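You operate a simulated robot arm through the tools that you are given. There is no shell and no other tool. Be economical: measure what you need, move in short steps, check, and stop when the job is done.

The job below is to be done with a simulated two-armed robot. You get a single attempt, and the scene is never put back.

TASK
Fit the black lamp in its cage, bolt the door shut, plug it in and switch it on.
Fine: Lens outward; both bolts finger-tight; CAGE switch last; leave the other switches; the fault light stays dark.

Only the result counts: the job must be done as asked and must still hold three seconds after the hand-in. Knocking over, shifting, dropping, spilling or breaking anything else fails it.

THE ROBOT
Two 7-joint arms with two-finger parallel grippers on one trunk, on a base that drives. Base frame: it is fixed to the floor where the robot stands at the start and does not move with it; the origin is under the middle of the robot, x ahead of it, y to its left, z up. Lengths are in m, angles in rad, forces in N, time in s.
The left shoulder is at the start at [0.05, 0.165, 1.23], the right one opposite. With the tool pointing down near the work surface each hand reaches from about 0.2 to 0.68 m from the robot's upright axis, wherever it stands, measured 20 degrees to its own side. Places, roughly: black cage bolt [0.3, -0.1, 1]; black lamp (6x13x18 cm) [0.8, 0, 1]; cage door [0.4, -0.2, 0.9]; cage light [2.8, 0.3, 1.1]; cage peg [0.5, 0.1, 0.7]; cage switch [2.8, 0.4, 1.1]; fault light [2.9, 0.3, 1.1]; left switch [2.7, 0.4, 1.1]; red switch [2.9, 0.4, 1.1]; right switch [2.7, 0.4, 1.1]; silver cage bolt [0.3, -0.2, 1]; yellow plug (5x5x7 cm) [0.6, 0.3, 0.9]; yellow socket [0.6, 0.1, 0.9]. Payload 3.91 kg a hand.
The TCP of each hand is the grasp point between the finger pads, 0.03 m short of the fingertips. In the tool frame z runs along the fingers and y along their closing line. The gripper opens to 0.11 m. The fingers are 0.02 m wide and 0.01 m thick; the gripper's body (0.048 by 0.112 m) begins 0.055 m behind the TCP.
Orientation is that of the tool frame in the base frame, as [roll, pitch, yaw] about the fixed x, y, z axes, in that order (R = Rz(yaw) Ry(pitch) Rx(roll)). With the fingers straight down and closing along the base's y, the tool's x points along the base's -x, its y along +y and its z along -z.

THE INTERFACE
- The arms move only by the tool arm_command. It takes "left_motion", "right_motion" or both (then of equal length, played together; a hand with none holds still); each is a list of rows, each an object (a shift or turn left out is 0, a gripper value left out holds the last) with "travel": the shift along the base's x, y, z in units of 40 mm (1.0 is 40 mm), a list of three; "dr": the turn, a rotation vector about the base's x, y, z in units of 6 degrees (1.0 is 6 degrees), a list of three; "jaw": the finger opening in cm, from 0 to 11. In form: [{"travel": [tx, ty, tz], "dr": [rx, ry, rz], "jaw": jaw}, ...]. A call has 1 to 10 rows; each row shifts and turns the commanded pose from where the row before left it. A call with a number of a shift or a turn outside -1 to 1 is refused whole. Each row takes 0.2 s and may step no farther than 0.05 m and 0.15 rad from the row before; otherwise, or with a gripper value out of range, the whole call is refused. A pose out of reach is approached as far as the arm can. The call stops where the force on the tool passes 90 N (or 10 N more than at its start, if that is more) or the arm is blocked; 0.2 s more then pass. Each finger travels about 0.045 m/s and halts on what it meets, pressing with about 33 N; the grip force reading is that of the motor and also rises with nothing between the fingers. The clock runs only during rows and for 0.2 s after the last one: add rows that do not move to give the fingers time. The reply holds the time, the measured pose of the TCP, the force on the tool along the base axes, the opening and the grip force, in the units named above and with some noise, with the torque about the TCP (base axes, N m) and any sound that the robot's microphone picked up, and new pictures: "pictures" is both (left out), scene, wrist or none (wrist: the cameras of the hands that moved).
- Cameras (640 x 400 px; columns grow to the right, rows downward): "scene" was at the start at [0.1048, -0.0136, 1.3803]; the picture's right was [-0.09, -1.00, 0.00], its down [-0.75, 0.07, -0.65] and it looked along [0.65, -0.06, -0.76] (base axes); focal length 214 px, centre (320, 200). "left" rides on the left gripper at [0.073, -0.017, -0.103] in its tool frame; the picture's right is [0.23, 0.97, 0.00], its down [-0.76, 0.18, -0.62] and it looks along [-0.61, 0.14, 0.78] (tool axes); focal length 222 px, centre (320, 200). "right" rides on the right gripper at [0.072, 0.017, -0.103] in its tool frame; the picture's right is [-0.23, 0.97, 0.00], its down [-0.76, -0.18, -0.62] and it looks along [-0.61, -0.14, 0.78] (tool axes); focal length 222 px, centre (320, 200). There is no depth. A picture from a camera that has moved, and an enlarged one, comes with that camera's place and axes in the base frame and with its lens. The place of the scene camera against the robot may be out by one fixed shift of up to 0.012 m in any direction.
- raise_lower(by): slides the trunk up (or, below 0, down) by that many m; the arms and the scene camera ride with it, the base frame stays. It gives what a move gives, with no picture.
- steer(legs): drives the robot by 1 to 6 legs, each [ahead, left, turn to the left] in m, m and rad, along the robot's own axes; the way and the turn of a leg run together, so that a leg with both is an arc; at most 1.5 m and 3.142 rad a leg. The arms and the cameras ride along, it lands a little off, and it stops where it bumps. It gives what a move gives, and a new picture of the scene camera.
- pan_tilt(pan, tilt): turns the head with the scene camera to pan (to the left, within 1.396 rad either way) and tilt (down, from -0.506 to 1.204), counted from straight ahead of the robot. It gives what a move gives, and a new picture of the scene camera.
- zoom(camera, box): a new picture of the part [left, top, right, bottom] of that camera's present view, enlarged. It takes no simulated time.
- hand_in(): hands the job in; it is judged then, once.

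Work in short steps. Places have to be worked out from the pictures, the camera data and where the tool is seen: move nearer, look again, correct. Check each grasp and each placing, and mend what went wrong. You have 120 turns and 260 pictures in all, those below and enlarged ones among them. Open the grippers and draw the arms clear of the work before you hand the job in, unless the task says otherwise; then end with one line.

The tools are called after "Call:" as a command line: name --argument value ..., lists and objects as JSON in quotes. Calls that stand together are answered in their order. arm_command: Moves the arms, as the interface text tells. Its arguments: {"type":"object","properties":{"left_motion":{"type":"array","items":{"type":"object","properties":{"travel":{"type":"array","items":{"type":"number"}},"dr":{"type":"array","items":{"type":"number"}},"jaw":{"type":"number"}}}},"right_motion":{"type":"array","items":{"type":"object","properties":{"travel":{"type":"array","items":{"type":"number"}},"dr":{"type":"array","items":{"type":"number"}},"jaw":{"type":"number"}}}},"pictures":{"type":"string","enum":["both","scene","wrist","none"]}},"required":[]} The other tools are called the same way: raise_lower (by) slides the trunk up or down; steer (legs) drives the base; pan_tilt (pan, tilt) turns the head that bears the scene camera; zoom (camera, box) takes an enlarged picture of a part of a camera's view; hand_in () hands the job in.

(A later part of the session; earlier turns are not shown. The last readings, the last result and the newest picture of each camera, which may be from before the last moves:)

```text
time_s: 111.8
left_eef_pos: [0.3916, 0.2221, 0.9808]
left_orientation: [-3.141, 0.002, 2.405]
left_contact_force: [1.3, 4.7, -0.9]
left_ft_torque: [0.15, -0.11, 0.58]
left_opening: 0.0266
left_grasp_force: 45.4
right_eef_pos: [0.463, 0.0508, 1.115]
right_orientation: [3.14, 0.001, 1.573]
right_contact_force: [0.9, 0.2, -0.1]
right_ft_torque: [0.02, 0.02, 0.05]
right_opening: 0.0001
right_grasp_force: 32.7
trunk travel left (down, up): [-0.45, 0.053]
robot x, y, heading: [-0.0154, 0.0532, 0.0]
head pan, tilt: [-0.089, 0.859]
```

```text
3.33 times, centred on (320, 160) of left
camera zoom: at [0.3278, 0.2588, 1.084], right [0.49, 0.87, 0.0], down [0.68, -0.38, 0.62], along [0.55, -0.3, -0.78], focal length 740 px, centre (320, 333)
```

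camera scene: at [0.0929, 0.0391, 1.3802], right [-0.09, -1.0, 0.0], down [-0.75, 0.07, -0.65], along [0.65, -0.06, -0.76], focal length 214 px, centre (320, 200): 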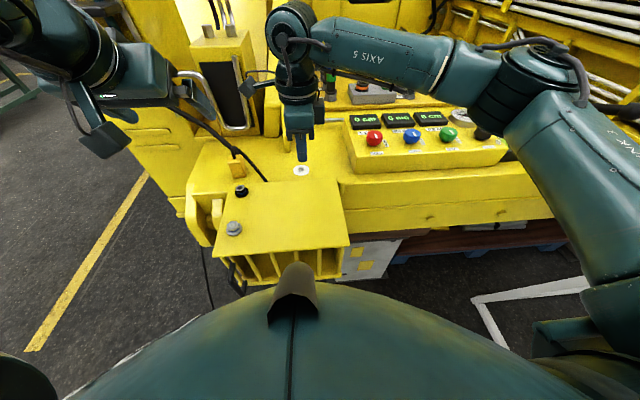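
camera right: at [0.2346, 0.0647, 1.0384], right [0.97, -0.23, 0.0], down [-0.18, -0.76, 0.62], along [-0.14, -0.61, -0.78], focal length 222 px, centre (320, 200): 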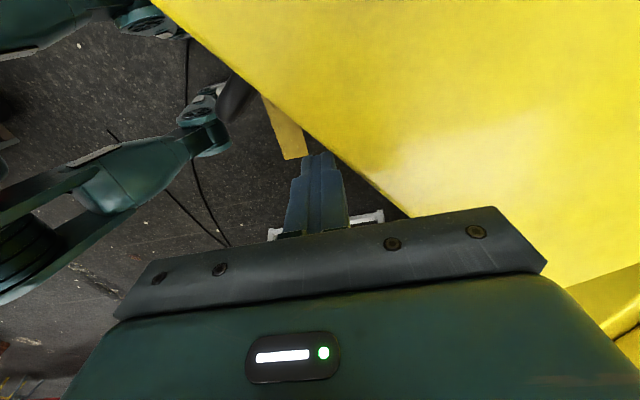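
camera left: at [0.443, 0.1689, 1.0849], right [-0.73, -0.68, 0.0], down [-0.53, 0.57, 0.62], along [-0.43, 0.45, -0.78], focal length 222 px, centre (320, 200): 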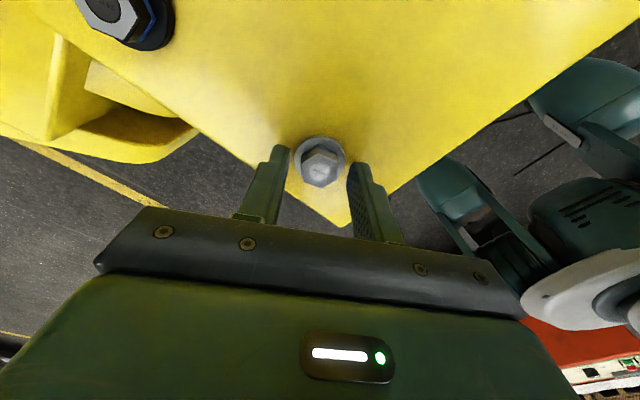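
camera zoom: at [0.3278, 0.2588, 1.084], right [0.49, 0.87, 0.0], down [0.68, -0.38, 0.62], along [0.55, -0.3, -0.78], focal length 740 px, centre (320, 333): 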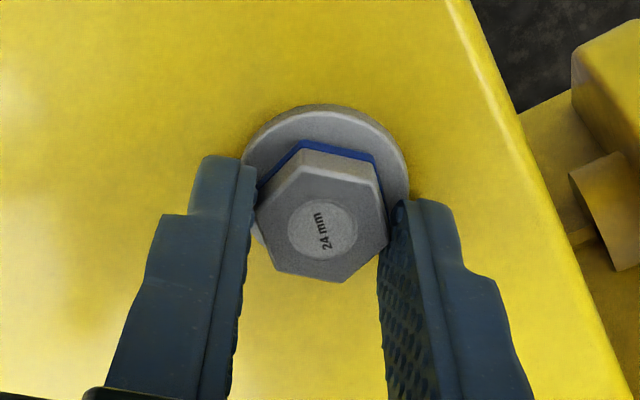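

Torque now ~0.58 N m and the pads slip on the hex: it seems seated. I regrip on the flats and confirm with a short turn.

Call:
arm_command --left_motion '[{"jaw": 4}, {}, {"dr": [0, 0, 1]}, {"dr": [0, 0, 1]}, {"dr": [0, 0, 0.5]}, {"jaw": 0}, {}, {}]' --pictures "none"

Call:
zoom --camera "left" --box '[260, 100, 380, 220]'

Call:
arm_command --left_motion '[{"dr": [0, 0, -1]}, {"dr": [0, 0, -1]}]' --pictures "none"

Call:
arm_command --left_motion '[{"dr": [0, 0, -1]}, {"dr": [0, 0, -1]}]' --pictures "none"

Call:
zoom --camera "left" --box '[260, 100, 380, 220]'

```text
time_s: 113.6
left_eef_pos: [0.3909, 0.222, 0.9807]
left_orientation: [3.141, 0.001, 2.67]
left_contact_force: [0.1, 1.0, 0.2]
left_ft_torque: [-0.04, 0.08, 0.32]
left_opening: 0.0257
left_grasp_force: 45.1
right_eef_pos: [0.4625, 0.0491, 1.1158]
right_orientation: [3.14, 0.0, 1.573]
right_contact_force: [-0.2, -0.6, -0.5]
right_ft_torque: [0.03, 0.01, 0.02]
right_opening: 0.0003
right_grasp_force: 32.5
trunk travel left (down, up): [-0.45, 0.053]
robot x, y, heading: [-0.0125, 0.0525, 0.002]
head pan, tilt: [-0.089, 0.859]
```

```text
3.33 times, centred on (320, 160) of left
camera zoom: at [0.3206, 0.2411, 1.084], right [0.24, 0.97, 0.0], down [0.76, -0.19, 0.62], along [0.61, -0.15, -0.78], focal length 740 px, centre (320, 333)
```

zoom: 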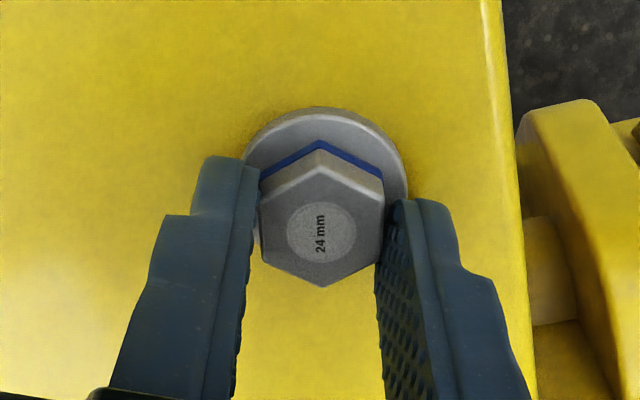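

```text
time_s: 114.2
left_eef_pos: [0.3927, 0.2239, 0.9801]
left_orientation: [3.14, 0.0, 2.459]
left_contact_force: [1.1, 6.0, -1.1]
left_ft_torque: [0.02, -0.01, 0.74]
left_opening: 0.0267
left_grasp_force: 44.7
right_eef_pos: [0.4626, 0.0513, 1.1156]
right_orientation: [3.139, 0.001, 1.572]
right_contact_force: [0.4, 0.9, -0.6]
right_ft_torque: [0.02, 0.0, 0.01]
right_opening: 0.0001
right_grasp_force: 33.1
trunk travel left (down, up): [-0.45, 0.053]
robot x, y, heading: [-0.0106, 0.0523, -0.001]
head pan, tilt: [-0.089, 0.859]
```

```text
time_s: 114.8
left_eef_pos: [0.3927, 0.2232, 0.9795]
left_orientation: [3.142, 0.0, 2.245]
left_contact_force: [0.7, 2.5, -1.4]
left_ft_torque: [-0.11, 0.01, 0.44]
left_opening: 0.0262
left_grasp_force: 45.0
right_eef_pos: [0.4631, 0.0508, 1.1163]
right_orientation: [3.14, 0.001, 1.572]
right_contact_force: [0.5, -0.4, -0.4]
right_ft_torque: [0.03, -0.01, -0.02]
right_opening: 0.0001
right_grasp_force: 33.0
trunk travel left (down, up): [-0.45, 0.053]
robot x, y, heading: [-0.0143, 0.0544, 0.002]
head pan, tilt: [-0.089, 0.859]
```

```text
3.33 times, centred on (320, 160) of left
camera zoom: at [0.3343, 0.2688, 1.0841], right [0.62, 0.79, 0.0], down [0.62, -0.48, 0.62], along [0.49, -0.38, -0.78], focal length 740 px, centre (320, 333)
```

zoom: 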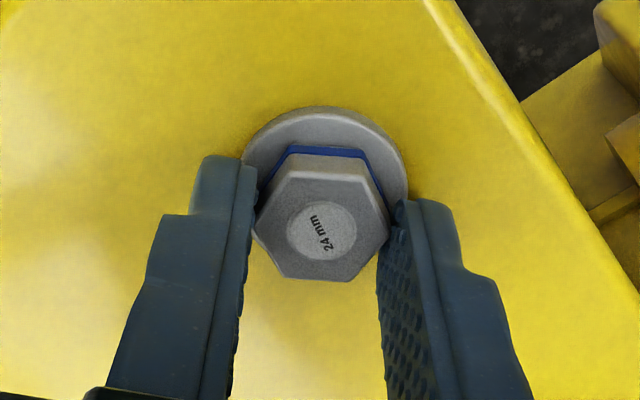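

The bolt no longer turns (pads slip at ~0.7 N m): silver is finger-tight. Release and go above the black bolt, winding to +120°.

Call:
arm_command --left_motion '[{"jaw": 4}, {}, {"travel": [0, 0, 0.6]}, {"travel": [0.3, 0, 0.6], "dr": [0, 0, 1]}, {"travel": [0.6, 0, 0.4], "dr": [0, 0, 1]}, {"travel": [0.6, 0, 0], "dr": [0, 0, 1]}, {"travel": [0.6, 0, 0], "dr": [0, 0, 1]}, {"travel": [0.6, 0, 0], "dr": [0, 0, 1]}, {"dr": [0, 0, 1]}, {"dr": [0, 0, 1]}]' --pictures "none"

Call:
arm_command --left_motion '[{"dr": [0, 0, 1]}, {"dr": [0, 0, 1]}, {"dr": [0, 0, 1]}, {"dr": [0, 0, 1]}, {"dr": [0, 0, 1]}, {"dr": [0, 0, 1]}, {"dr": [0, 0, 1]}, {"dr": [0, 0, 1]}, {"dr": [0, 0, 1]}, {"dr": [0, 0, 1]}]' --pictures "none"

Call:
arm_command --left_motion '[{"dr": [0, 0, 1]}, {"dr": [0, 0, 1]}, {"dr": [0, 0, 1]}, {"dr": [0, 0, 1]}, {"dr": [0, 0, 1]}, {"dr": [0, 0, 1]}, {"dr": [0, 0, 1]}, {"dr": [0, 0, 1]}, {}]' --pictures "both"

Call:
zoom --camera "left" --box '[240, 40, 400, 220]'

```text
time_s: 117.0
left_eef_pos: [0.5003, 0.2225, 1.0449]
left_orientation: [-3.14, 0.001, 2.983]
left_contact_force: [0.5, 0.0, -0.1]
left_ft_torque: [0.04, -0.02, 0.0]
left_opening: 0.0402
left_grasp_force: 0.1
right_eef_pos: [0.4627, 0.0501, 1.1168]
right_orientation: [3.14, 0.001, 1.573]
right_contact_force: [0.2, -0.3, 0.2]
right_ft_torque: [-0.01, 0.01, 0.01]
right_opening: 0.0
right_grasp_force: 33.0
trunk travel left (down, up): [-0.45, 0.053]
robot x, y, heading: [-0.0116, 0.0542, -0.002]
head pan, tilt: [-0.089, 0.859]
```

```text
time_s: 119.2
left_eef_pos: [0.5001, 0.2216, 1.0445]
left_orientation: [3.141, 0.0, -2.252]
left_contact_force: [0.0, -0.8, -0.7]
left_ft_torque: [0.01, -0.02, -0.01]
left_opening: 0.0399
left_grasp_force: 0.0
right_eef_pos: [0.4631, 0.0501, 1.1156]
right_orientation: [3.14, 0.001, 1.573]
right_contact_force: [-0.1, 0.3, -0.6]
right_ft_torque: [-0.01, -0.01, -0.03]
right_opening: 0.0
right_grasp_force: 33.4
trunk travel left (down, up): [-0.45, 0.053]
robot x, y, heading: [-0.0078, 0.055, 0.002]
head pan, tilt: [-0.089, 0.859]
```

```text
time_s: 121.2
left_eef_pos: [0.4993, 0.2231, 1.0443]
left_orientation: [-3.142, 0.002, -1.414]
left_contact_force: [1.1, 0.5, -0.6]
left_ft_torque: [-0.01, 0.02, -0.01]
left_opening: 0.0402
left_grasp_force: 0.1
right_eef_pos: [0.4632, 0.0517, 1.1153]
right_orientation: [3.14, 0.0, 1.573]
right_contact_force: [0.2, 1.4, -0.8]
right_ft_torque: [-0.01, -0.03, -0.03]
right_opening: 0.0
right_grasp_force: 32.7
trunk travel left (down, up): [-0.45, 0.053]
robot x, y, heading: [-0.0086, 0.0547, 0.003]
head pan, tilt: [-0.089, 0.859]
camera scene: at [0.0922, 0.0391, 1.3803], right [-0.09, -1.0, 0.0], down [-0.75, 0.07, -0.65], along [0.65, -0.06, -0.76], focal length 214 px, centre (320, 200)
camera left: at [0.529, 0.1537, 1.1478], right [-0.93, -0.38, 0.0], down [-0.29, 0.72, 0.62], along [-0.23, 0.58, -0.78], focal length 222 px, centre (320, 200)
```

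scene: 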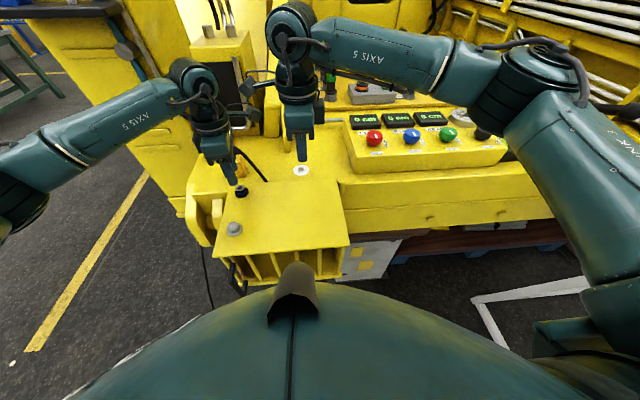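
left: 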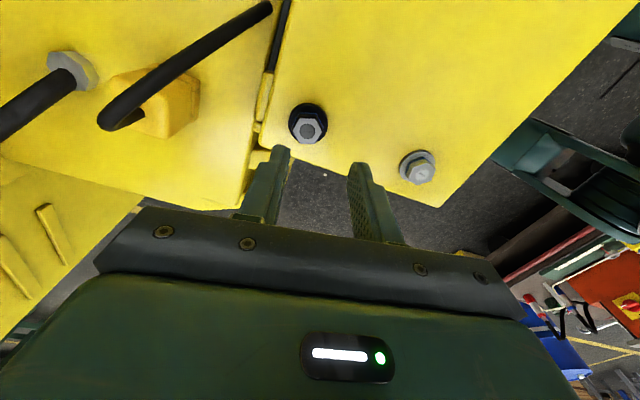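

```text
2.22 times, centred on (320, 130) of left
camera zoom: at [0.529, 0.1537, 1.1478], right [-0.93, -0.38, 0.0], down [-0.29, 0.72, 0.62], along [-0.23, 0.58, -0.78], focal length 494 px, centre (320, 356)
```

zoom: 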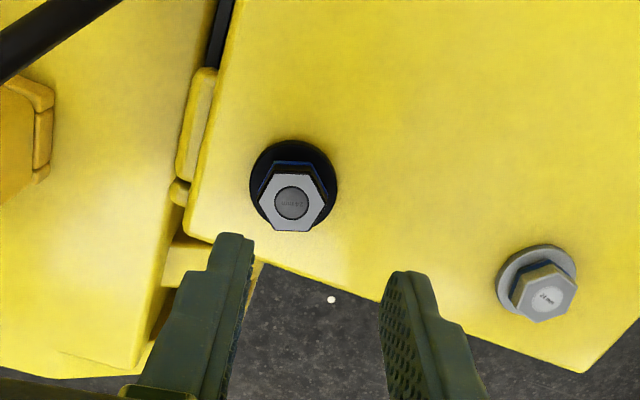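

Black head centre ≈(0.511, 0.2235). Its flats are 30° off; I turn +30°, move over it and lower.

Call:
arm_command --left_motion '[{"travel": [0.3, 0, 0], "dr": [0, 0, 1]}, {"dr": [0, 0, 1]}, {"dr": [0, 0, 1]}, {"dr": [0, 0, 1]}, {"dr": [0, 0, 1]}, {"travel": [0, 0, -0.5]}, {"travel": [0, 0, -0.5]}, {"travel": [0, 0, -0.2]}, {}]' --pictures "wrist"

Call:
zoom --camera "left" --box '[260, 100, 380, 220]'

```text
time_s: 123.2
left_eef_pos: [0.5124, 0.2226, 0.9962]
left_orientation: [-3.14, 0.0, -0.893]
left_contact_force: [0.6, -0.7, 0.0]
left_ft_torque: [0.02, 0.0, -0.04]
left_opening: 0.0401
left_grasp_force: 0.0
right_eef_pos: [0.4629, 0.0508, 1.115]
right_orientation: [3.141, 0.0, 1.572]
right_contact_force: [0.7, 0.4, 0.2]
right_ft_torque: [0.0, -0.03, 0.0]
right_opening: 0.0001
right_grasp_force: 32.7
trunk travel left (down, up): [-0.45, 0.053]
robot x, y, heading: [-0.0137, 0.0522, 0.005]
head pan, tilt: [-0.089, 0.859]
camera left: at [0.5725, 0.1773, 1.0994], right [-0.62, -0.79, 0.0], down [-0.62, 0.48, 0.62], along [-0.49, 0.38, -0.78], focal length 222 px, centre (320, 200)
```

left: 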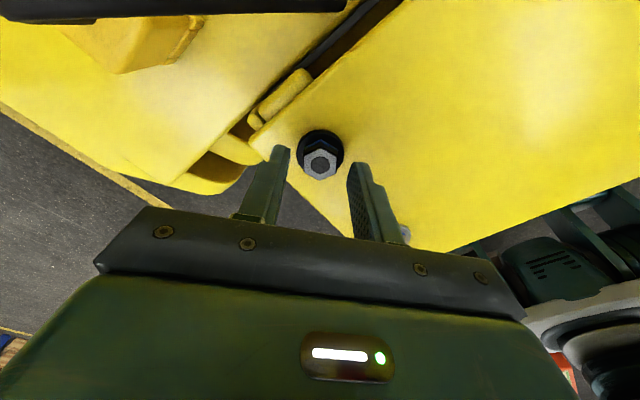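

```text
3.33 times, centred on (320, 160) of left
camera zoom: at [0.5725, 0.1773, 1.0994], right [-0.62, -0.79, 0.0], down [-0.62, 0.48, 0.62], along [-0.49, 0.38, -0.78], focal length 740 px, centre (320, 333)
```

zoom: 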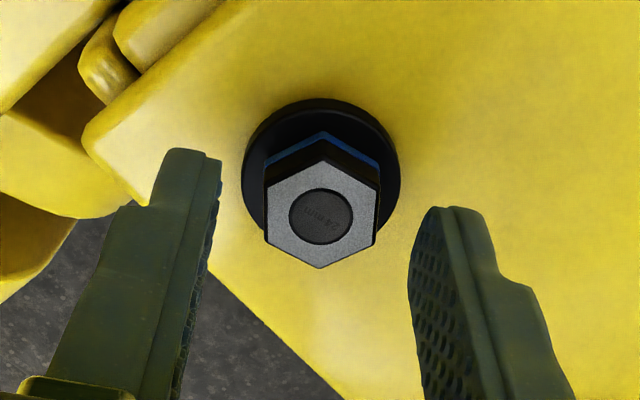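

Well aligned. Lower 14 mm, close, and turn.

Call:
arm_command --left_motion '[{"travel": [-0.03, 0.03, -0.35]}, {"jaw": 2}, {"jaw": 0}, {}, {}]' --pictures "none"

Call:
zoom --camera "left" --box '[260, 100, 380, 220]'

Call:
arm_command --left_motion '[{"dr": [0, 0, -1]}, {"dr": [0, 0, -1]}, {"dr": [0, 0, -1]}, {"dr": [0, 0, -1]}, {"dr": [0, 0, -1]}, {"dr": [0, 0, -1]}, {"dr": [0, 0, -1]}, {"dr": [0, 0, -1]}, {"dr": [0, 0, -1]}, {"dr": [0, 0, -1]}]' --pictures "none"

Call:
zoom --camera "left" --box '[260, 100, 380, 220]'

```text
time_s: 124.4
left_eef_pos: [0.5133, 0.2236, 0.9816]
left_orientation: [3.14, -0.001, -0.892]
left_contact_force: [0.0, -2.0, -3.8]
left_ft_torque: [-0.04, -0.36, 0.03]
left_opening: 0.0252
left_grasp_force: 44.6
right_eef_pos: [0.463, 0.0502, 1.115]
right_orientation: [3.139, 0.001, 1.572]
right_contact_force: [0.1, -0.3, 0.0]
right_ft_torque: [0.01, 0.0, 0.01]
right_opening: 0.0002
right_grasp_force: 33.4
trunk travel left (down, up): [-0.45, 0.053]
robot x, y, heading: [-0.0156, 0.0496, -0.001]
head pan, tilt: [-0.089, 0.859]
```

```text
3.33 times, centred on (320, 160) of left
camera zoom: at [0.5709, 0.1782, 1.0853], right [-0.62, -0.79, 0.0], down [-0.62, 0.48, 0.62], along [-0.49, 0.38, -0.78], focal length 740 px, centre (320, 333)
```

zoom: 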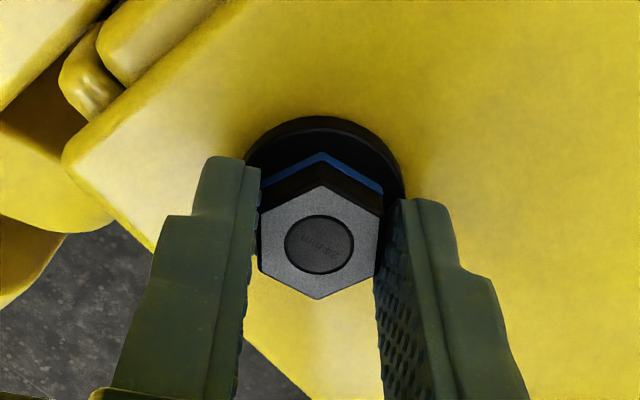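

```text
time_s: 126.6
left_eef_pos: [0.5118, 0.2231, 0.9817]
left_orientation: [3.139, 0.001, -1.939]
left_contact_force: [-0.3, -5.8, -17.7]
left_ft_torque: [0.13, -0.33, 0.01]
left_opening: 0.025
left_grasp_force: 44.6
right_eef_pos: [0.4642, 0.0491, 1.1157]
right_orientation: [-3.141, 0.001, 1.573]
right_contact_force: [0.8, -0.2, -0.5]
right_ft_torque: [-0.03, 0.02, 0.0]
right_opening: 0.0
right_grasp_force: 33.5
trunk travel left (down, up): [-0.45, 0.053]
robot x, y, heading: [-0.0171, 0.0533, -0.001]
head pan, tilt: [-0.089, 0.859]
```

```text
3.33 times, centred on (320, 160) of left
camera zoom: at [0.5023, 0.1503, 1.0846], right [-0.99, 0.14, 0.0], down [0.11, 0.77, 0.62], along [0.09, 0.62, -0.78], focal length 740 px, centre (320, 333)
```

zoom: 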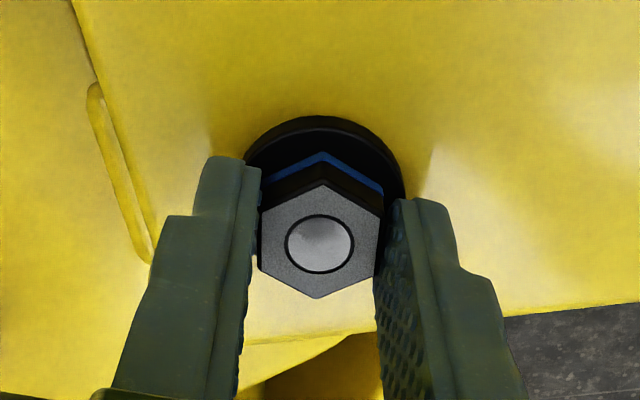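

Turning freely. Continue with 2×10 more rows, following down a little.

Call:
arm_command --left_motion '[{"travel": [0, 0, -0.02], "dr": [0, 0, -1]}, {"dr": [0, 0, -1]}, {"dr": [0, 0, -1]}, {"dr": [0, 0, -1]}, {"dr": [0, 0, -1]}, {"travel": [0, 0, -0.01], "dr": [0, 0, -1]}, {"dr": [0, 0, -1]}, {"dr": [0, 0, -1]}, {"dr": [0, 0, -1]}, {"dr": [0, 0, -1]}]' --pictures "none"

Call:
arm_command --left_motion '[{"travel": [0, 0, -0.01], "dr": [0, 0, -1]}, {"dr": [0, 0, -1]}, {"dr": [0, 0, -1]}, {"dr": [0, 0, -1]}, {"dr": [0, 0, -1]}, {"dr": [0, 0, -1]}, {"dr": [0, 0, -1]}, {"dr": [0, 0, -1]}, {"dr": [0, 0, -1]}, {"dr": [0, 0, -1]}]' --pictures "none"

Call:
zoom --camera "left" --box '[260, 100, 380, 220]'

```text
time_s: 128.8
left_eef_pos: [0.5121, 0.2239, 0.9814]
left_orientation: [3.139, 0.0, -2.987]
left_contact_force: [-2.6, -2.1, -12.9]
left_ft_torque: [-0.23, -0.12, 0.04]
left_opening: 0.0246
left_grasp_force: 44.8
right_eef_pos: [0.4631, 0.0502, 1.1166]
right_orientation: [-3.141, 0.0, 1.573]
right_contact_force: [0.2, -1.2, -0.1]
right_ft_torque: [0.0, -0.03, 0.0]
right_opening: 0.0001
right_grasp_force: 33.0
trunk travel left (down, up): [-0.45, 0.053]
robot x, y, heading: [-0.0153, 0.0541, 0.001]
head pan, tilt: [-0.089, 0.859]
```

```text
time_s: 131.0
left_eef_pos: [0.5117, 0.2243, 0.9792]
left_orientation: [-3.14, -0.002, 2.405]
left_contact_force: [-1.5, -0.6, -18.9]
left_ft_torque: [0.13, -0.22, 0.03]
left_opening: 0.0246
left_grasp_force: 45.0
left hand out of reach, approached as far as the arm can: row 9, 10
right_eef_pos: [0.4638, 0.0511, 1.1144]
right_orientation: [3.14, 0.001, 1.572]
right_contact_force: [0.3, 0.0, 1.2]
right_ft_torque: [-0.01, 0.01, -0.03]
right_opening: 0.0003
right_grasp_force: 33.4
trunk travel left (down, up): [-0.45, 0.053]
robot x, y, heading: [-0.0139, 0.054, 0.004]
head pan, tilt: [-0.089, 0.859]
```

```text
3.33 times, centred on (320, 160) of left
camera zoom: at [0.4476, 0.2605, 1.0834], right [0.49, 0.87, 0.0], down [0.69, -0.38, 0.62], along [0.54, -0.3, -0.78], focal length 740 px, centre (320, 333)
```

zoom: 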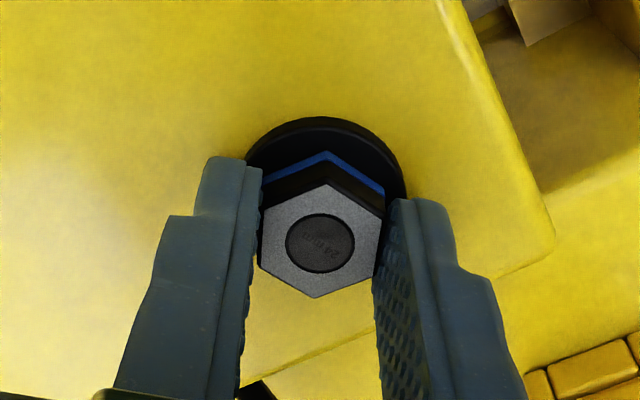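

171° turned, still free. Release, wind back 120° (flats realign), regrip and turn on.

Call:
arm_command --left_motion '[{"jaw": 4, "travel": [0, 0, 0.02]}, {}, {"dr": [0, 0, 1]}, {"dr": [0, 0, 1]}, {"dr": [0, 0, 1]}, {"dr": [0, 0, 1]}, {"dr": [0, 0, 1]}, {"dr": [0, 0, 1]}, {"dr": [0, 0, 1]}, {"dr": [0, 0, 1]}]' --pictures "none"

Call:
arm_command --left_motion '[{"dr": [0, 0, 1]}, {"dr": [0, 0, 1]}, {"dr": [0, 0, 1]}, {"dr": [0, 0, 1]}, {"dr": [0, 0, 1]}, {"dr": [0, 0, 1]}, {"dr": [0, 0, 1]}, {"dr": [0, 0, 1]}, {"dr": [0, 0, 1]}, {"dr": [0, 0, 1]}]' --pictures "none"

Call:
arm_command --left_motion '[{"dr": [0, 0, 1]}, {"dr": [0, 0, 1]}, {"jaw": 0}, {}, {}, {"dr": [0, 0, -1]}, {"dr": [0, 0, -1]}, {"dr": [0, 0, -1]}, {"dr": [0, 0, -1]}, {"dr": [0, 0, -1]}]' --pictures "none"

Call:
zoom --camera "left" --box '[260, 100, 380, 220]'

Call:
arm_command --left_motion '[{"dr": [0, 0, -1]}, {"dr": [0, 0, -1]}, {"dr": [0, 0, -1]}, {"dr": [0, 0, -1]}, {"dr": [0, 0, -1]}, {"dr": [0, 0, -1]}, {"dr": [0, 0, -1]}, {"dr": [0, 0, -1]}]' --pictures "none"

Call:
zoom --camera "left" --box '[260, 100, 380, 220]'

```text
time_s: 133.2
left_eef_pos: [0.5111, 0.2229, 0.9839]
left_orientation: [-3.141, -0.001, -3.037]
left_contact_force: [-0.2, -0.3, 0.3]
left_ft_torque: [-0.02, -0.01, 0.01]
left_opening: 0.04
left_grasp_force: 0.0
right_eef_pos: [0.4634, 0.0498, 1.1154]
right_orientation: [3.14, -0.001, 1.572]
right_contact_force: [0.5, -0.3, -0.4]
right_ft_torque: [0.02, 0.01, 0.02]
right_opening: 0.0003
right_grasp_force: 33.0
trunk travel left (down, up): [-0.45, 0.053]
robot x, y, heading: [-0.0122, 0.0522, -0.002]
head pan, tilt: [-0.089, 0.859]
```

```text
time_s: 135.4
left_eef_pos: [0.5121, 0.2229, 0.9817]
left_orientation: [-3.14, 0.001, -1.991]
left_contact_force: [-0.2, 0.3, -0.3]
left_ft_torque: [-0.01, 0.02, -0.02]
left_opening: 0.0398
left_grasp_force: 0.1
right_eef_pos: [0.4641, 0.0507, 1.1164]
right_orientation: [3.141, 0.0, 1.572]
right_contact_force: [0.9, 0.5, -0.5]
right_ft_torque: [-0.03, 0.01, -0.04]
right_opening: 0.0
right_grasp_force: 32.8
trunk travel left (down, up): [-0.45, 0.053]
robot x, y, heading: [-0.0154, 0.0539, -0.0]
head pan, tilt: [-0.089, 0.859]
```

```text
time_s: 137.6
left_eef_pos: [0.5125, 0.2228, 0.9817]
left_orientation: [3.141, -0.001, -2.307]
left_contact_force: [2.2, -2.4, -7.7]
left_ft_torque: [-0.02, -0.2, 0.51]
left_opening: 0.0246
left_grasp_force: 45.2
right_eef_pos: [0.464, 0.05, 1.1152]
right_orientation: [-3.14, -0.001, 1.571]
right_contact_force: [1.4, -0.2, 0.4]
right_ft_torque: [-0.05, 0.01, -0.01]
right_opening: 0.0001
right_grasp_force: 33.2
trunk travel left (down, up): [-0.45, 0.053]
robot x, y, heading: [-0.0085, 0.0548, -0.003]
head pan, tilt: [-0.089, 0.859]
```

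```text
3.33 times, centred on (320, 160) of left
camera zoom: at [0.4763, 0.1591, 1.0845], right [-0.87, 0.49, 0.0], down [0.38, 0.68, 0.62], along [0.3, 0.55, -0.78], focal length 740 px, centre (320, 333)
```

zoom: 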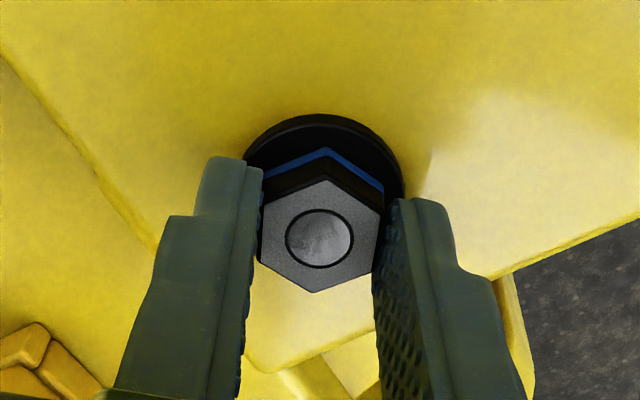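

```text
time_s: 139.4
left_eef_pos: [0.5114, 0.2243, 0.9827]
left_orientation: [3.141, 0.0, 3.138]
left_contact_force: [-1.7, 2.1, -1.8]
left_ft_torque: [-0.11, 0.01, 0.13]
left_opening: 0.0256
left_grasp_force: 45.1
right_eef_pos: [0.4629, 0.0501, 1.1165]
right_orientation: [3.14, 0.0, 1.572]
right_contact_force: [-0.3, -0.2, 0.2]
right_ft_torque: [0.0, 0.0, -0.01]
right_opening: 0.0002
right_grasp_force: 33.0
trunk travel left (down, up): [-0.45, 0.053]
robot x, y, heading: [-0.0141, 0.0515, 0.002]
head pan, tilt: [-0.089, 0.859]
```

```text
3.33 times, centred on (320, 160) of left
camera zoom: at [0.4392, 0.2078, 1.0854], right [-0.22, 0.97, 0.0], down [0.76, 0.17, 0.62], along [0.61, 0.14, -0.78], focal length 740 px, centre (320, 333)
```

zoom: 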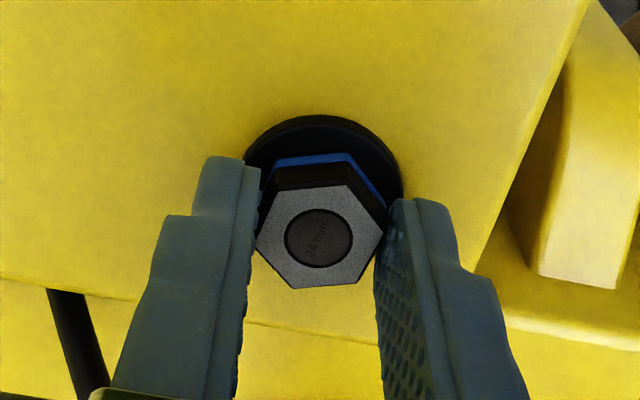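

Torque reached ~0.5 then the pads slipped: seated. One confirming regrip on the flats and short twist.

Call:
arm_command --left_motion '[{"jaw": 4}, {}, {"dr": [0, 0, 1]}, {"dr": [0, 0, 1]}, {"dr": [0, 0, 1]}, {"dr": [0, 0, 1]}, {"jaw": 0}, {}, {}]' --pictures "none"

Call:
zoom --camera "left" --box '[260, 100, 380, 220]'

Call:
arm_command --left_motion '[{"dr": [0, 0, -1]}, {"dr": [0, 0, -1]}]' --pictures "none"

Call:
arm_command --left_motion '[{"dr": [0, 0, -1]}, {"dr": [0, 0, -1]}]' --pictures "none"

Call:
zoom --camera "left" --box '[260, 100, 380, 220]'

```text
time_s: 141.4
left_eef_pos: [0.511, 0.2234, 0.9817]
left_orientation: [3.141, 0.0, -2.726]
left_contact_force: [-0.1, -0.5, -0.8]
left_ft_torque: [-0.15, -0.02, 0.21]
left_opening: 0.0269
left_grasp_force: 45.1
right_eef_pos: [0.4633, 0.0506, 1.1159]
right_orientation: [3.139, 0.0, 1.574]
right_contact_force: [-0.3, -0.7, -1.6]
right_ft_torque: [0.0, 0.01, -0.02]
right_opening: 0.0
right_grasp_force: 32.8
trunk travel left (down, up): [-0.45, 0.053]
robot x, y, heading: [-0.016, 0.0531, -0.001]
head pan, tilt: [-0.089, 0.859]
```

```text
3.33 times, centred on (320, 160) of left
camera zoom: at [0.4525, 0.1792, 1.0851], right [-0.6, 0.8, 0.0], down [0.62, 0.47, 0.62], along [0.5, 0.38, -0.78], focal length 740 px, centre (320, 333)
```

zoom: 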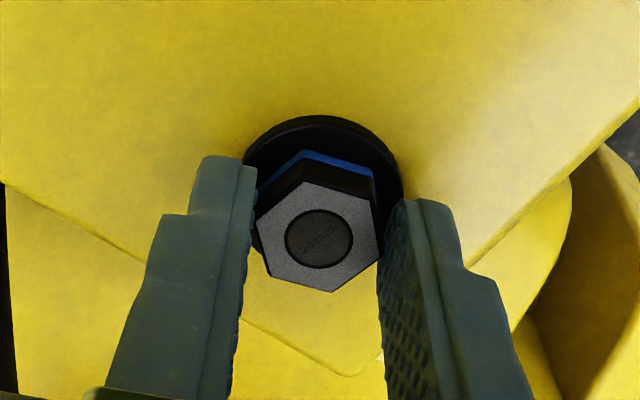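

```text
time_s: 142.0
left_eef_pos: [0.512, 0.2244, 0.983]
left_orientation: [3.141, -0.001, -2.935]
left_contact_force: [0.0, 1.0, -0.3]
left_ft_torque: [-0.13, -0.09, 0.44]
left_opening: 0.0268
left_grasp_force: 45.3
right_eef_pos: [0.4634, 0.0503, 1.117]
right_orientation: [3.14, 0.0, 1.571]
right_contact_force: [-0.1, 0.3, -0.6]
right_ft_torque: [0.0, -0.03, -0.04]
right_opening: 0.0
right_grasp_force: 32.5
trunk travel left (down, up): [-0.45, 0.053]
robot x, y, heading: [-0.013, 0.0528, -0.001]
head pan, tilt: [-0.089, 0.859]
```

```text
time_s: 142.6
left_eef_pos: [0.5111, 0.2243, 0.9823]
left_orientation: [3.139, -0.001, 3.137]
left_contact_force: [-2.4, 2.0, -1.0]
left_ft_torque: [-0.08, -0.04, 0.18]
left_opening: 0.0255
left_grasp_force: 45.0
right_eef_pos: [0.4625, 0.0501, 1.1152]
right_orientation: [3.14, -0.002, 1.571]
right_contact_force: [0.2, -0.4, 1.1]
right_ft_torque: [0.01, 0.01, -0.02]
right_opening: 0.0003
right_grasp_force: 32.7
trunk travel left (down, up): [-0.45, 0.053]
robot x, y, heading: [-0.0097, 0.0556, -0.0]
head pan, tilt: [-0.089, 0.859]
```

```text
3.33 times, centred on (320, 160) of left
camera zoom: at [0.439, 0.2077, 1.0852], right [-0.22, 0.97, 0.0], down [0.76, 0.17, 0.62], along [0.61, 0.14, -0.78], focal length 740 px, centre (320, 333)
```

zoom: 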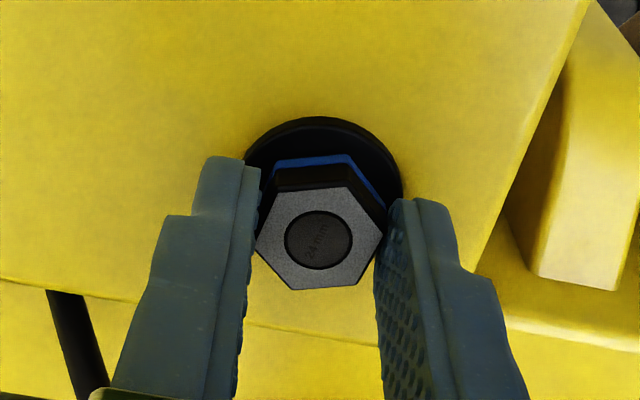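

Call:
arm_command --left_motion '[{"jaw": 4}, {}, {"dr": [0, 0, 1]}, {"dr": [0, 0, 1]}, {"dr": [0, 0, 1]}, {"dr": [0, 0, 1]}, {"dr": [0, 0, 1]}, {"jaw": 0}, {}, {}]' --pictures "none"

Call:
arm_command --left_motion '[{"dr": [0, 0, -1]}, {"dr": [0, 0, -1]}]' --pictures "none"

Call:
arm_command --left_motion '[{"jaw": 4}, {}, {"travel": [0, 0, 0.8]}, {"travel": [0, 0, 0.8]}, {"travel": [0, 0, 0.8]}, {"dr": [0, 0, -1]}, {"dr": [0, 0, -1]}, {"dr": [0, 0, -1]}, {}]' --pictures "both"

```text
time_s: 144.8
left_eef_pos: [0.511, 0.2237, 0.9821]
left_orientation: [3.141, -0.001, -2.62]
left_contact_force: [0.7, -0.3, 0.2]
left_ft_torque: [-0.15, -0.05, 0.29]
left_opening: 0.0262
left_grasp_force: 45.4
right_eef_pos: [0.4632, 0.0519, 1.116]
right_orientation: [3.14, -0.001, 1.572]
right_contact_force: [-0.7, 0.3, 0.4]
right_ft_torque: [-0.01, 0.01, 0.02]
right_opening: 0.0
right_grasp_force: 33.0
trunk travel left (down, up): [-0.45, 0.053]
robot x, y, heading: [-0.0117, 0.0529, 0.0]
head pan, tilt: [-0.089, 0.859]
```

```text
time_s: 145.4
left_eef_pos: [0.5098, 0.2237, 0.9819]
left_orientation: [3.141, -0.001, -2.83]
left_contact_force: [-1.2, 0.5, -0.6]
left_ft_torque: [-0.13, -0.13, 0.57]
left_opening: 0.0268
left_grasp_force: 45.0
right_eef_pos: [0.4627, 0.0501, 1.1158]
right_orientation: [3.138, 0.0, 1.571]
right_contact_force: [-0.6, 0.4, 0.3]
right_ft_torque: [0.02, -0.03, 0.03]
right_opening: 0.0001
right_grasp_force: 33.1
trunk travel left (down, up): [-0.45, 0.053]
robot x, y, heading: [-0.0112, 0.0551, -0.001]
head pan, tilt: [-0.089, 0.859]
```

```text
time_s: 147.4
left_eef_pos: [0.5102, 0.2244, 1.0791]
left_orientation: [3.141, 0.0, 3.138]
left_contact_force: [-0.1, 0.7, 0.2]
left_ft_torque: [-0.02, 0.01, 0.01]
left_opening: 0.0398
left_grasp_force: 0.0
right_eef_pos: [0.4631, 0.0501, 1.1149]
right_orientation: [3.14, 0.0, 1.571]
right_contact_force: [0.5, 0.6, -0.7]
right_ft_torque: [-0.01, 0.01, 0.0]
right_opening: 0.0
right_grasp_force: 33.4
trunk travel left (down, up): [-0.45, 0.053]
robot x, y, heading: [-0.0136, 0.0516, 0.004]
head pan, tilt: [-0.089, 0.859]
camera scene: at [0.0921, 0.0391, 1.3803], right [-0.09, -1.0, 0.0], down [-0.75, 0.07, -0.65], along [0.65, -0.06, -0.76], focal length 214 px, centre (320, 200)
camera left: at [0.4391, 0.2076, 1.1813], right [-0.22, 0.97, 0.0], down [0.76, 0.17, 0.62], along [0.61, 0.14, -0.78], focal length 222 px, centre (320, 200)
```

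scene: 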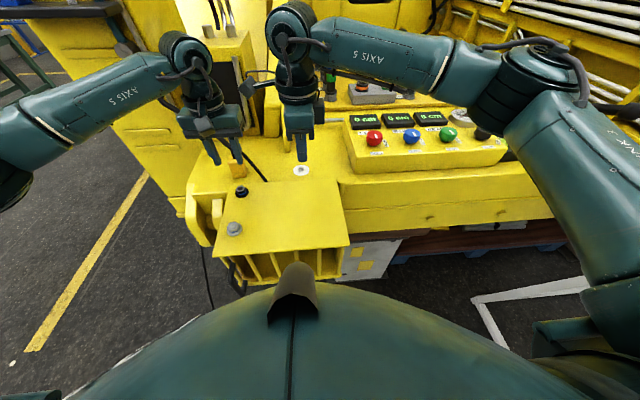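
left: 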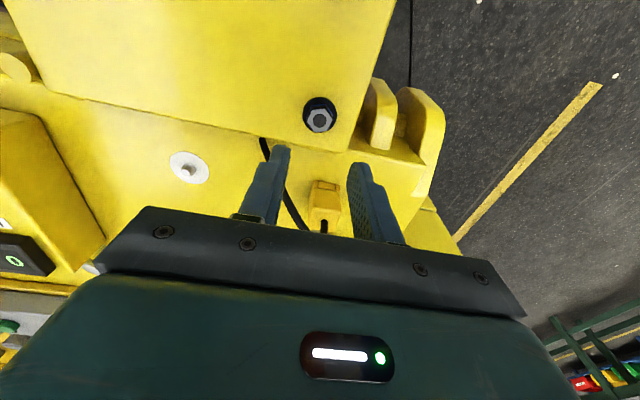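

Both bolts finger-tight. Now look at the plug and socket closely.

Call:
zoom --camera "left" --box '[250, 110, 390, 250]'

Call:
zoom --camera "scene" --box '[200, 130, 320, 230]'

Call:
zoom --camera "right" --box '[0, 0, 640, 400]'

```text
2.86 times, centred on (320, 180) of left
camera zoom: at [0.4391, 0.2076, 1.1813], right [-0.22, 0.97, 0.0], down [0.76, 0.17, 0.62], along [0.61, 0.14, -0.78], focal length 635 px, centre (320, 257)
```

zoom: 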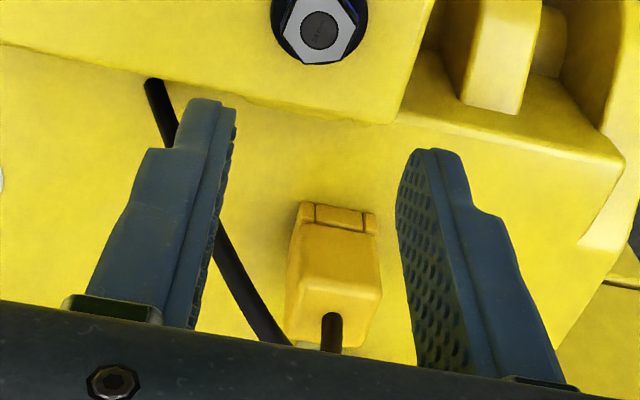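

```text
4.00 times, centred on (260, 180) of scene
camera zoom: at [0.0921, 0.0391, 1.3803], right [-0.09, -1.0, 0.0], down [-0.75, 0.07, -0.65], along [0.65, -0.06, -0.76], focal length 858 px, centre (560, 280)
```

zoom: 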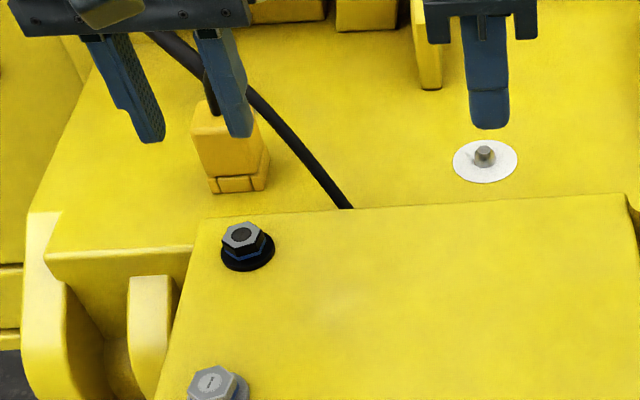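

```text
1.00 times, centred on (320, 200) of right (not enlarged: the box is as wide or as high as the picture)
camera zoom: at [0.479, 0.1227, 1.2192], right [0.97, -0.23, 0.0], down [-0.18, -0.76, 0.62], along [-0.14, -0.61, -0.78], focal length 222 px, centre (320, 200)
```

zoom: 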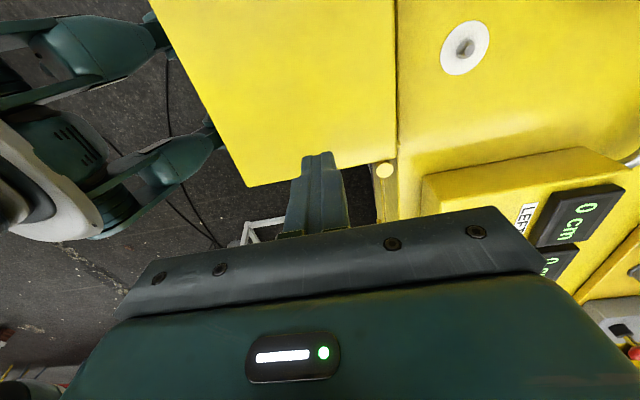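

Plug ≈(0.643, 0.258) standing on z≈0.908 with the cable from its top; socket pin ≈(0.634, 0.064). I tilt the left hand 45° forward so the cable stays free, and move to pre-grasp.

Call:
arm_command --left_motion '[{"dr": [0, -1, 0], "jaw": 7}, {"dr": [0, -1, 0]}, {"dr": [0, -1, 0]}, {"dr": [0, -1, 0]}, {"dr": [0, -1, 0], "travel": [0, 0.4, 0]}, {"dr": [0, -1, 0], "travel": [0, 0.45, 0]}, {"dr": [0, -1, 0]}, {"dr": [0, -0.5, 0], "travel": [0.4, 0, 0]}, {"travel": [0.5, 0, 0]}, {}]' --pictures "both"

```text
time_s: 149.6
left_eef_pos: [0.5466, 0.2574, 1.0769]
left_orientation: [3.141, 0.787, 3.141]
left_contact_force: [-0.1, 0.0, 0.4]
left_ft_torque: [0.0, 0.03, 0.02]
left_opening: 0.07
left_grasp_force: 0.0
right_eef_pos: [0.4626, 0.0493, 1.117]
right_orientation: [3.14, -0.001, 1.571]
right_contact_force: [-0.1, 0.4, -0.7]
right_ft_torque: [-0.02, 0.0, 0.0]
right_opening: 0.0003
right_grasp_force: 32.9
trunk travel left (down, up): [-0.45, 0.053]
robot x, y, heading: [-0.0153, 0.0513, 0.001]
head pan, tilt: [-0.089, 0.859]
camera scene: at [0.092, 0.0392, 1.3803], right [-0.09, -1.0, 0.0], down [-0.75, 0.07, -0.65], along [0.65, -0.06, -0.76], focal length 214 px, centre (320, 200)
camera left: at [0.4228, 0.2408, 1.0997], right [-0.16, 0.97, -0.16], down [0.1, 0.18, 0.98], along [0.98, 0.14, -0.12], focal length 222 px, centre (320, 200)
```

scene: 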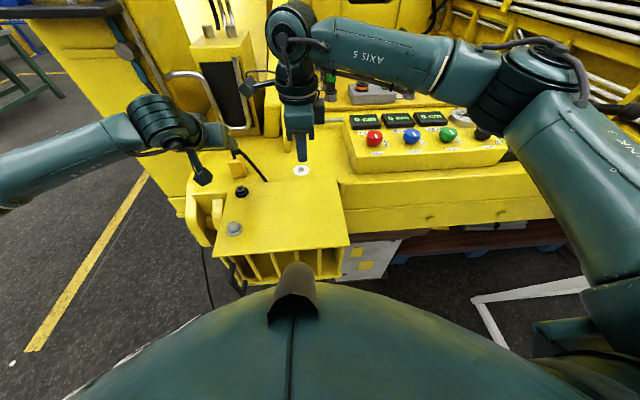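
left: 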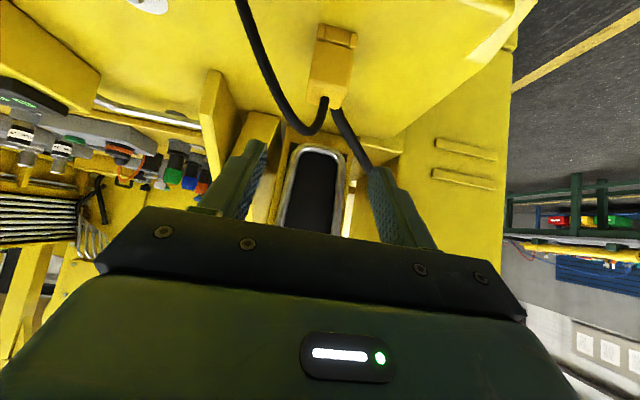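

The cable arches over −y from the plug top; a 45° approach with a narrow 5.8 cm opening passes below it. I approach along the finger axis in steps.

Call:
arm_command --left_motion '[{"travel": [0, 0.02, -0.5], "jaw": 5.8}, {"travel": [0.6, 0, -0.6]}, {"travel": [0.6, 0, -0.6]}, {}]' --pictures "both"

Call:
zoom --camera "left" --box '[220, 0, 420, 240]'

Call:
zoom --camera "scene" --box '[200, 120, 300, 210]'

```text
time_s: 150.6
left_eef_pos: [0.5953, 0.2583, 1.0085]
left_orientation: [3.14, 0.783, 3.138]
left_contact_force: [-0.8, 0.1, -0.5]
left_ft_torque: [-0.02, 0.02, 0.02]
left_opening: 0.0578
left_grasp_force: 0.1
right_eef_pos: [0.4637, 0.0508, 1.1162]
right_orientation: [3.141, 0.001, 1.574]
right_contact_force: [0.4, -0.7, 0.3]
right_ft_torque: [0.03, 0.03, -0.01]
right_opening: 0.0
right_grasp_force: 32.6
trunk travel left (down, up): [-0.45, 0.053]
robot x, y, heading: [-0.0107, 0.0512, -0.002]
head pan, tilt: [-0.089, 0.859]
camera scene: at [0.0919, 0.0391, 1.3803], right [-0.09, -1.0, 0.0], down [-0.75, 0.07, -0.65], along [0.65, -0.06, -0.76], focal length 214 px, centre (320, 200)
camera left: at [0.4714, 0.2418, 1.0308], right [-0.16, 0.97, -0.16], down [0.1, 0.18, 0.98], along [0.98, 0.14, -0.12], focal length 222 px, centre (320, 200)
```

scene: 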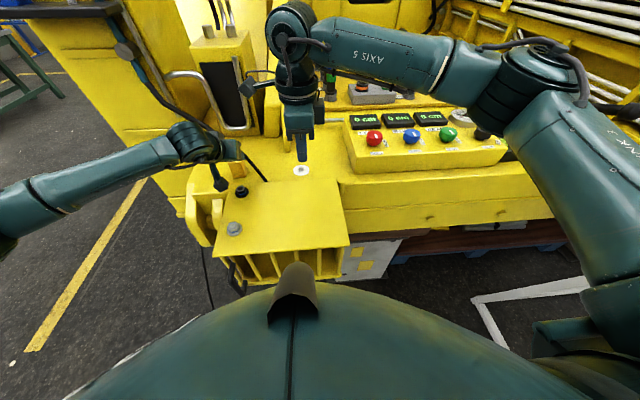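
left: 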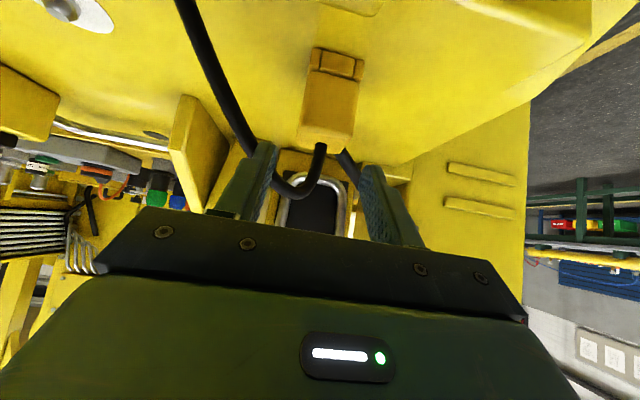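

```text
1.67 times, centred on (320, 120) of left
camera zoom: at [0.4714, 0.2418, 1.0308], right [-0.16, 0.97, -0.16], down [0.1, 0.18, 0.98], along [0.98, 0.14, -0.12], focal length 370 px, centre (320, 333)
```

zoom: 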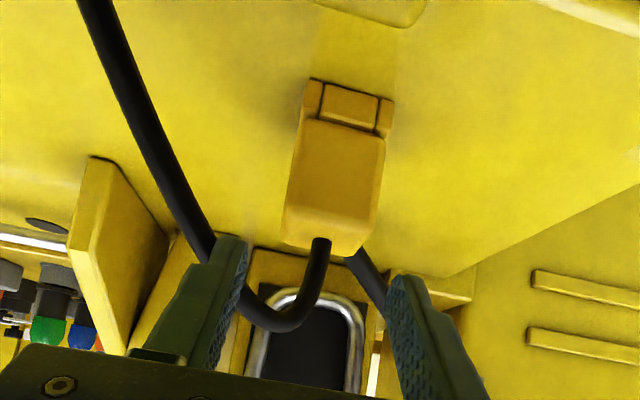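

```text
4.44 times, centred on (250, 165) of scene
camera zoom: at [0.0919, 0.0391, 1.3803], right [-0.09, -1.0, 0.0], down [-0.75, 0.07, -0.65], along [0.65, -0.06, -0.76], focal length 953 px, centre (631, 356)
```

zoom: 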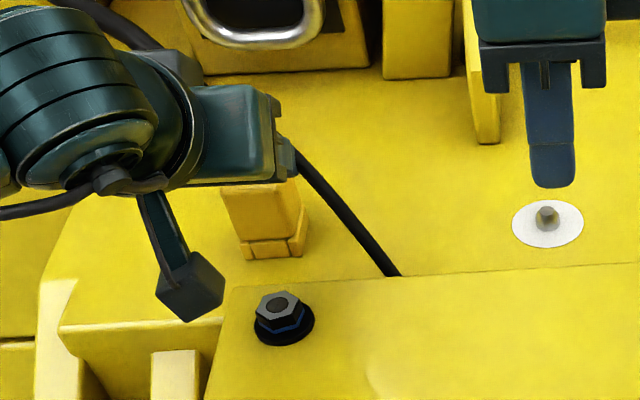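

Geometry is clear of the cable. Plug centre ≈(0.633, 0.2585). Advance to grasp at z≈0.955.

Call:
arm_command --left_motion '[{"travel": [0.5, 0, -0.65]}, {"travel": [0.45, 0, -0.68]}, {}]' --pictures "wrist"

Call:
zoom --camera "left" --box '[220, 0, 420, 240]'

```text
time_s: 151.4
left_eef_pos: [0.6329, 0.2591, 0.957]
left_orientation: [3.139, 0.785, 3.139]
left_contact_force: [1.2, 0.1, 0.6]
left_ft_torque: [-0.02, -0.03, 0.01]
left_opening: 0.0579
left_grasp_force: 0.1
right_eef_pos: [0.463, 0.0511, 1.116]
right_orientation: [3.141, 0.0, 1.574]
right_contact_force: [0.2, 0.8, 0.2]
right_ft_torque: [-0.02, 0.01, 0.01]
right_opening: 0.0
right_grasp_force: 33.0
trunk travel left (down, up): [-0.45, 0.053]
robot x, y, heading: [-0.0139, 0.0518, 0.002]
head pan, tilt: [-0.089, 0.859]
camera left: at [0.5091, 0.2419, 0.9778], right [-0.16, 0.97, -0.16], down [0.1, 0.18, 0.98], along [0.98, 0.14, -0.12], focal length 222 px, centre (320, 200)
```

left: 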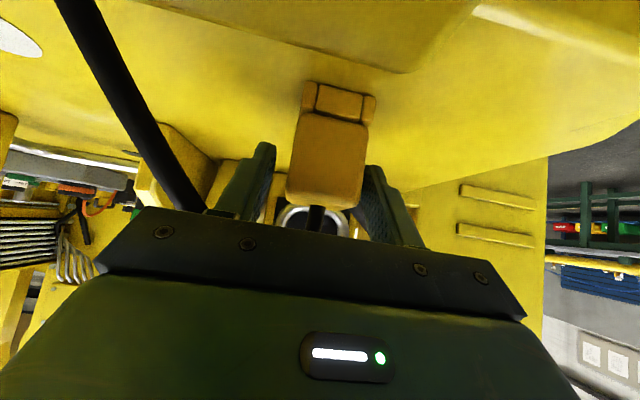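

```text
1.67 times, centred on (320, 120) of left
camera zoom: at [0.5091, 0.2419, 0.9778], right [-0.16, 0.97, -0.16], down [0.1, 0.18, 0.98], along [0.98, 0.14, -0.12], focal length 370 px, centre (320, 333)
```

zoom: 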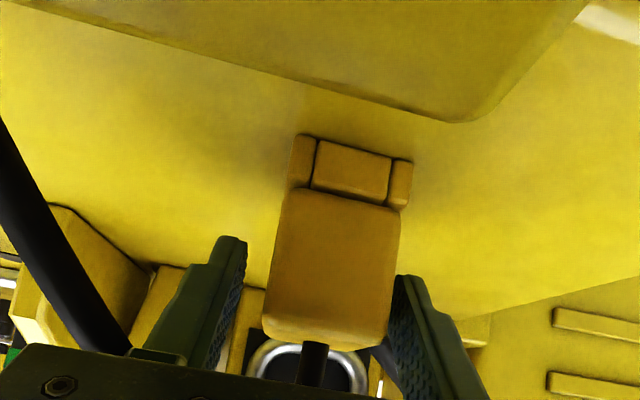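

Plug body spans z≈0.924–0.966. Lower 6 mm and close.

Call:
arm_command --left_motion '[{"travel": [0, 0, -0.15]}, {"jaw": 4}, {"jaw": 2}, {}, {}]' --pictures "wrist"

```text
time_s: 152.6
left_eef_pos: [0.6332, 0.2586, 0.9506]
left_orientation: [3.14, 0.785, 3.139]
left_contact_force: [0.7, -0.3, 0.1]
left_ft_torque: [-0.03, -0.09, -0.01]
left_opening: 0.042
left_grasp_force: 33.1
right_eef_pos: [0.4638, 0.0508, 1.1164]
right_orientation: [3.141, -0.001, 1.572]
right_contact_force: [0.8, 0.3, 0.7]
right_ft_torque: [0.01, 0.0, 0.0]
right_opening: 0.0
right_grasp_force: 33.2
trunk travel left (down, up): [-0.45, 0.053]
robot x, y, heading: [-0.0128, 0.0521, 0.0]
head pan, tilt: [-0.089, 0.859]
camera left: at [0.5093, 0.2417, 0.9722], right [-0.16, 0.97, -0.16], down [0.1, 0.18, 0.98], along [0.98, 0.14, -0.12], focal length 222 px, centre (320, 200)
```

left: 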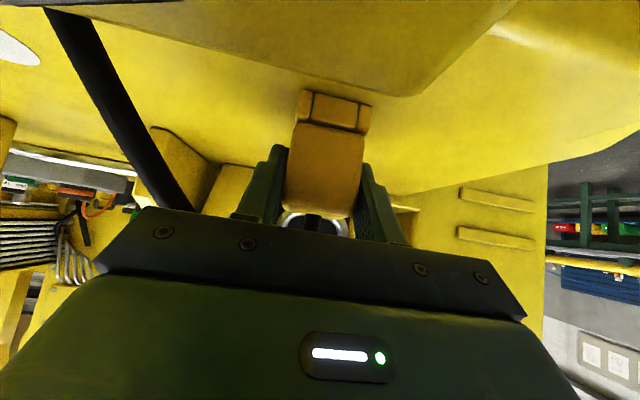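

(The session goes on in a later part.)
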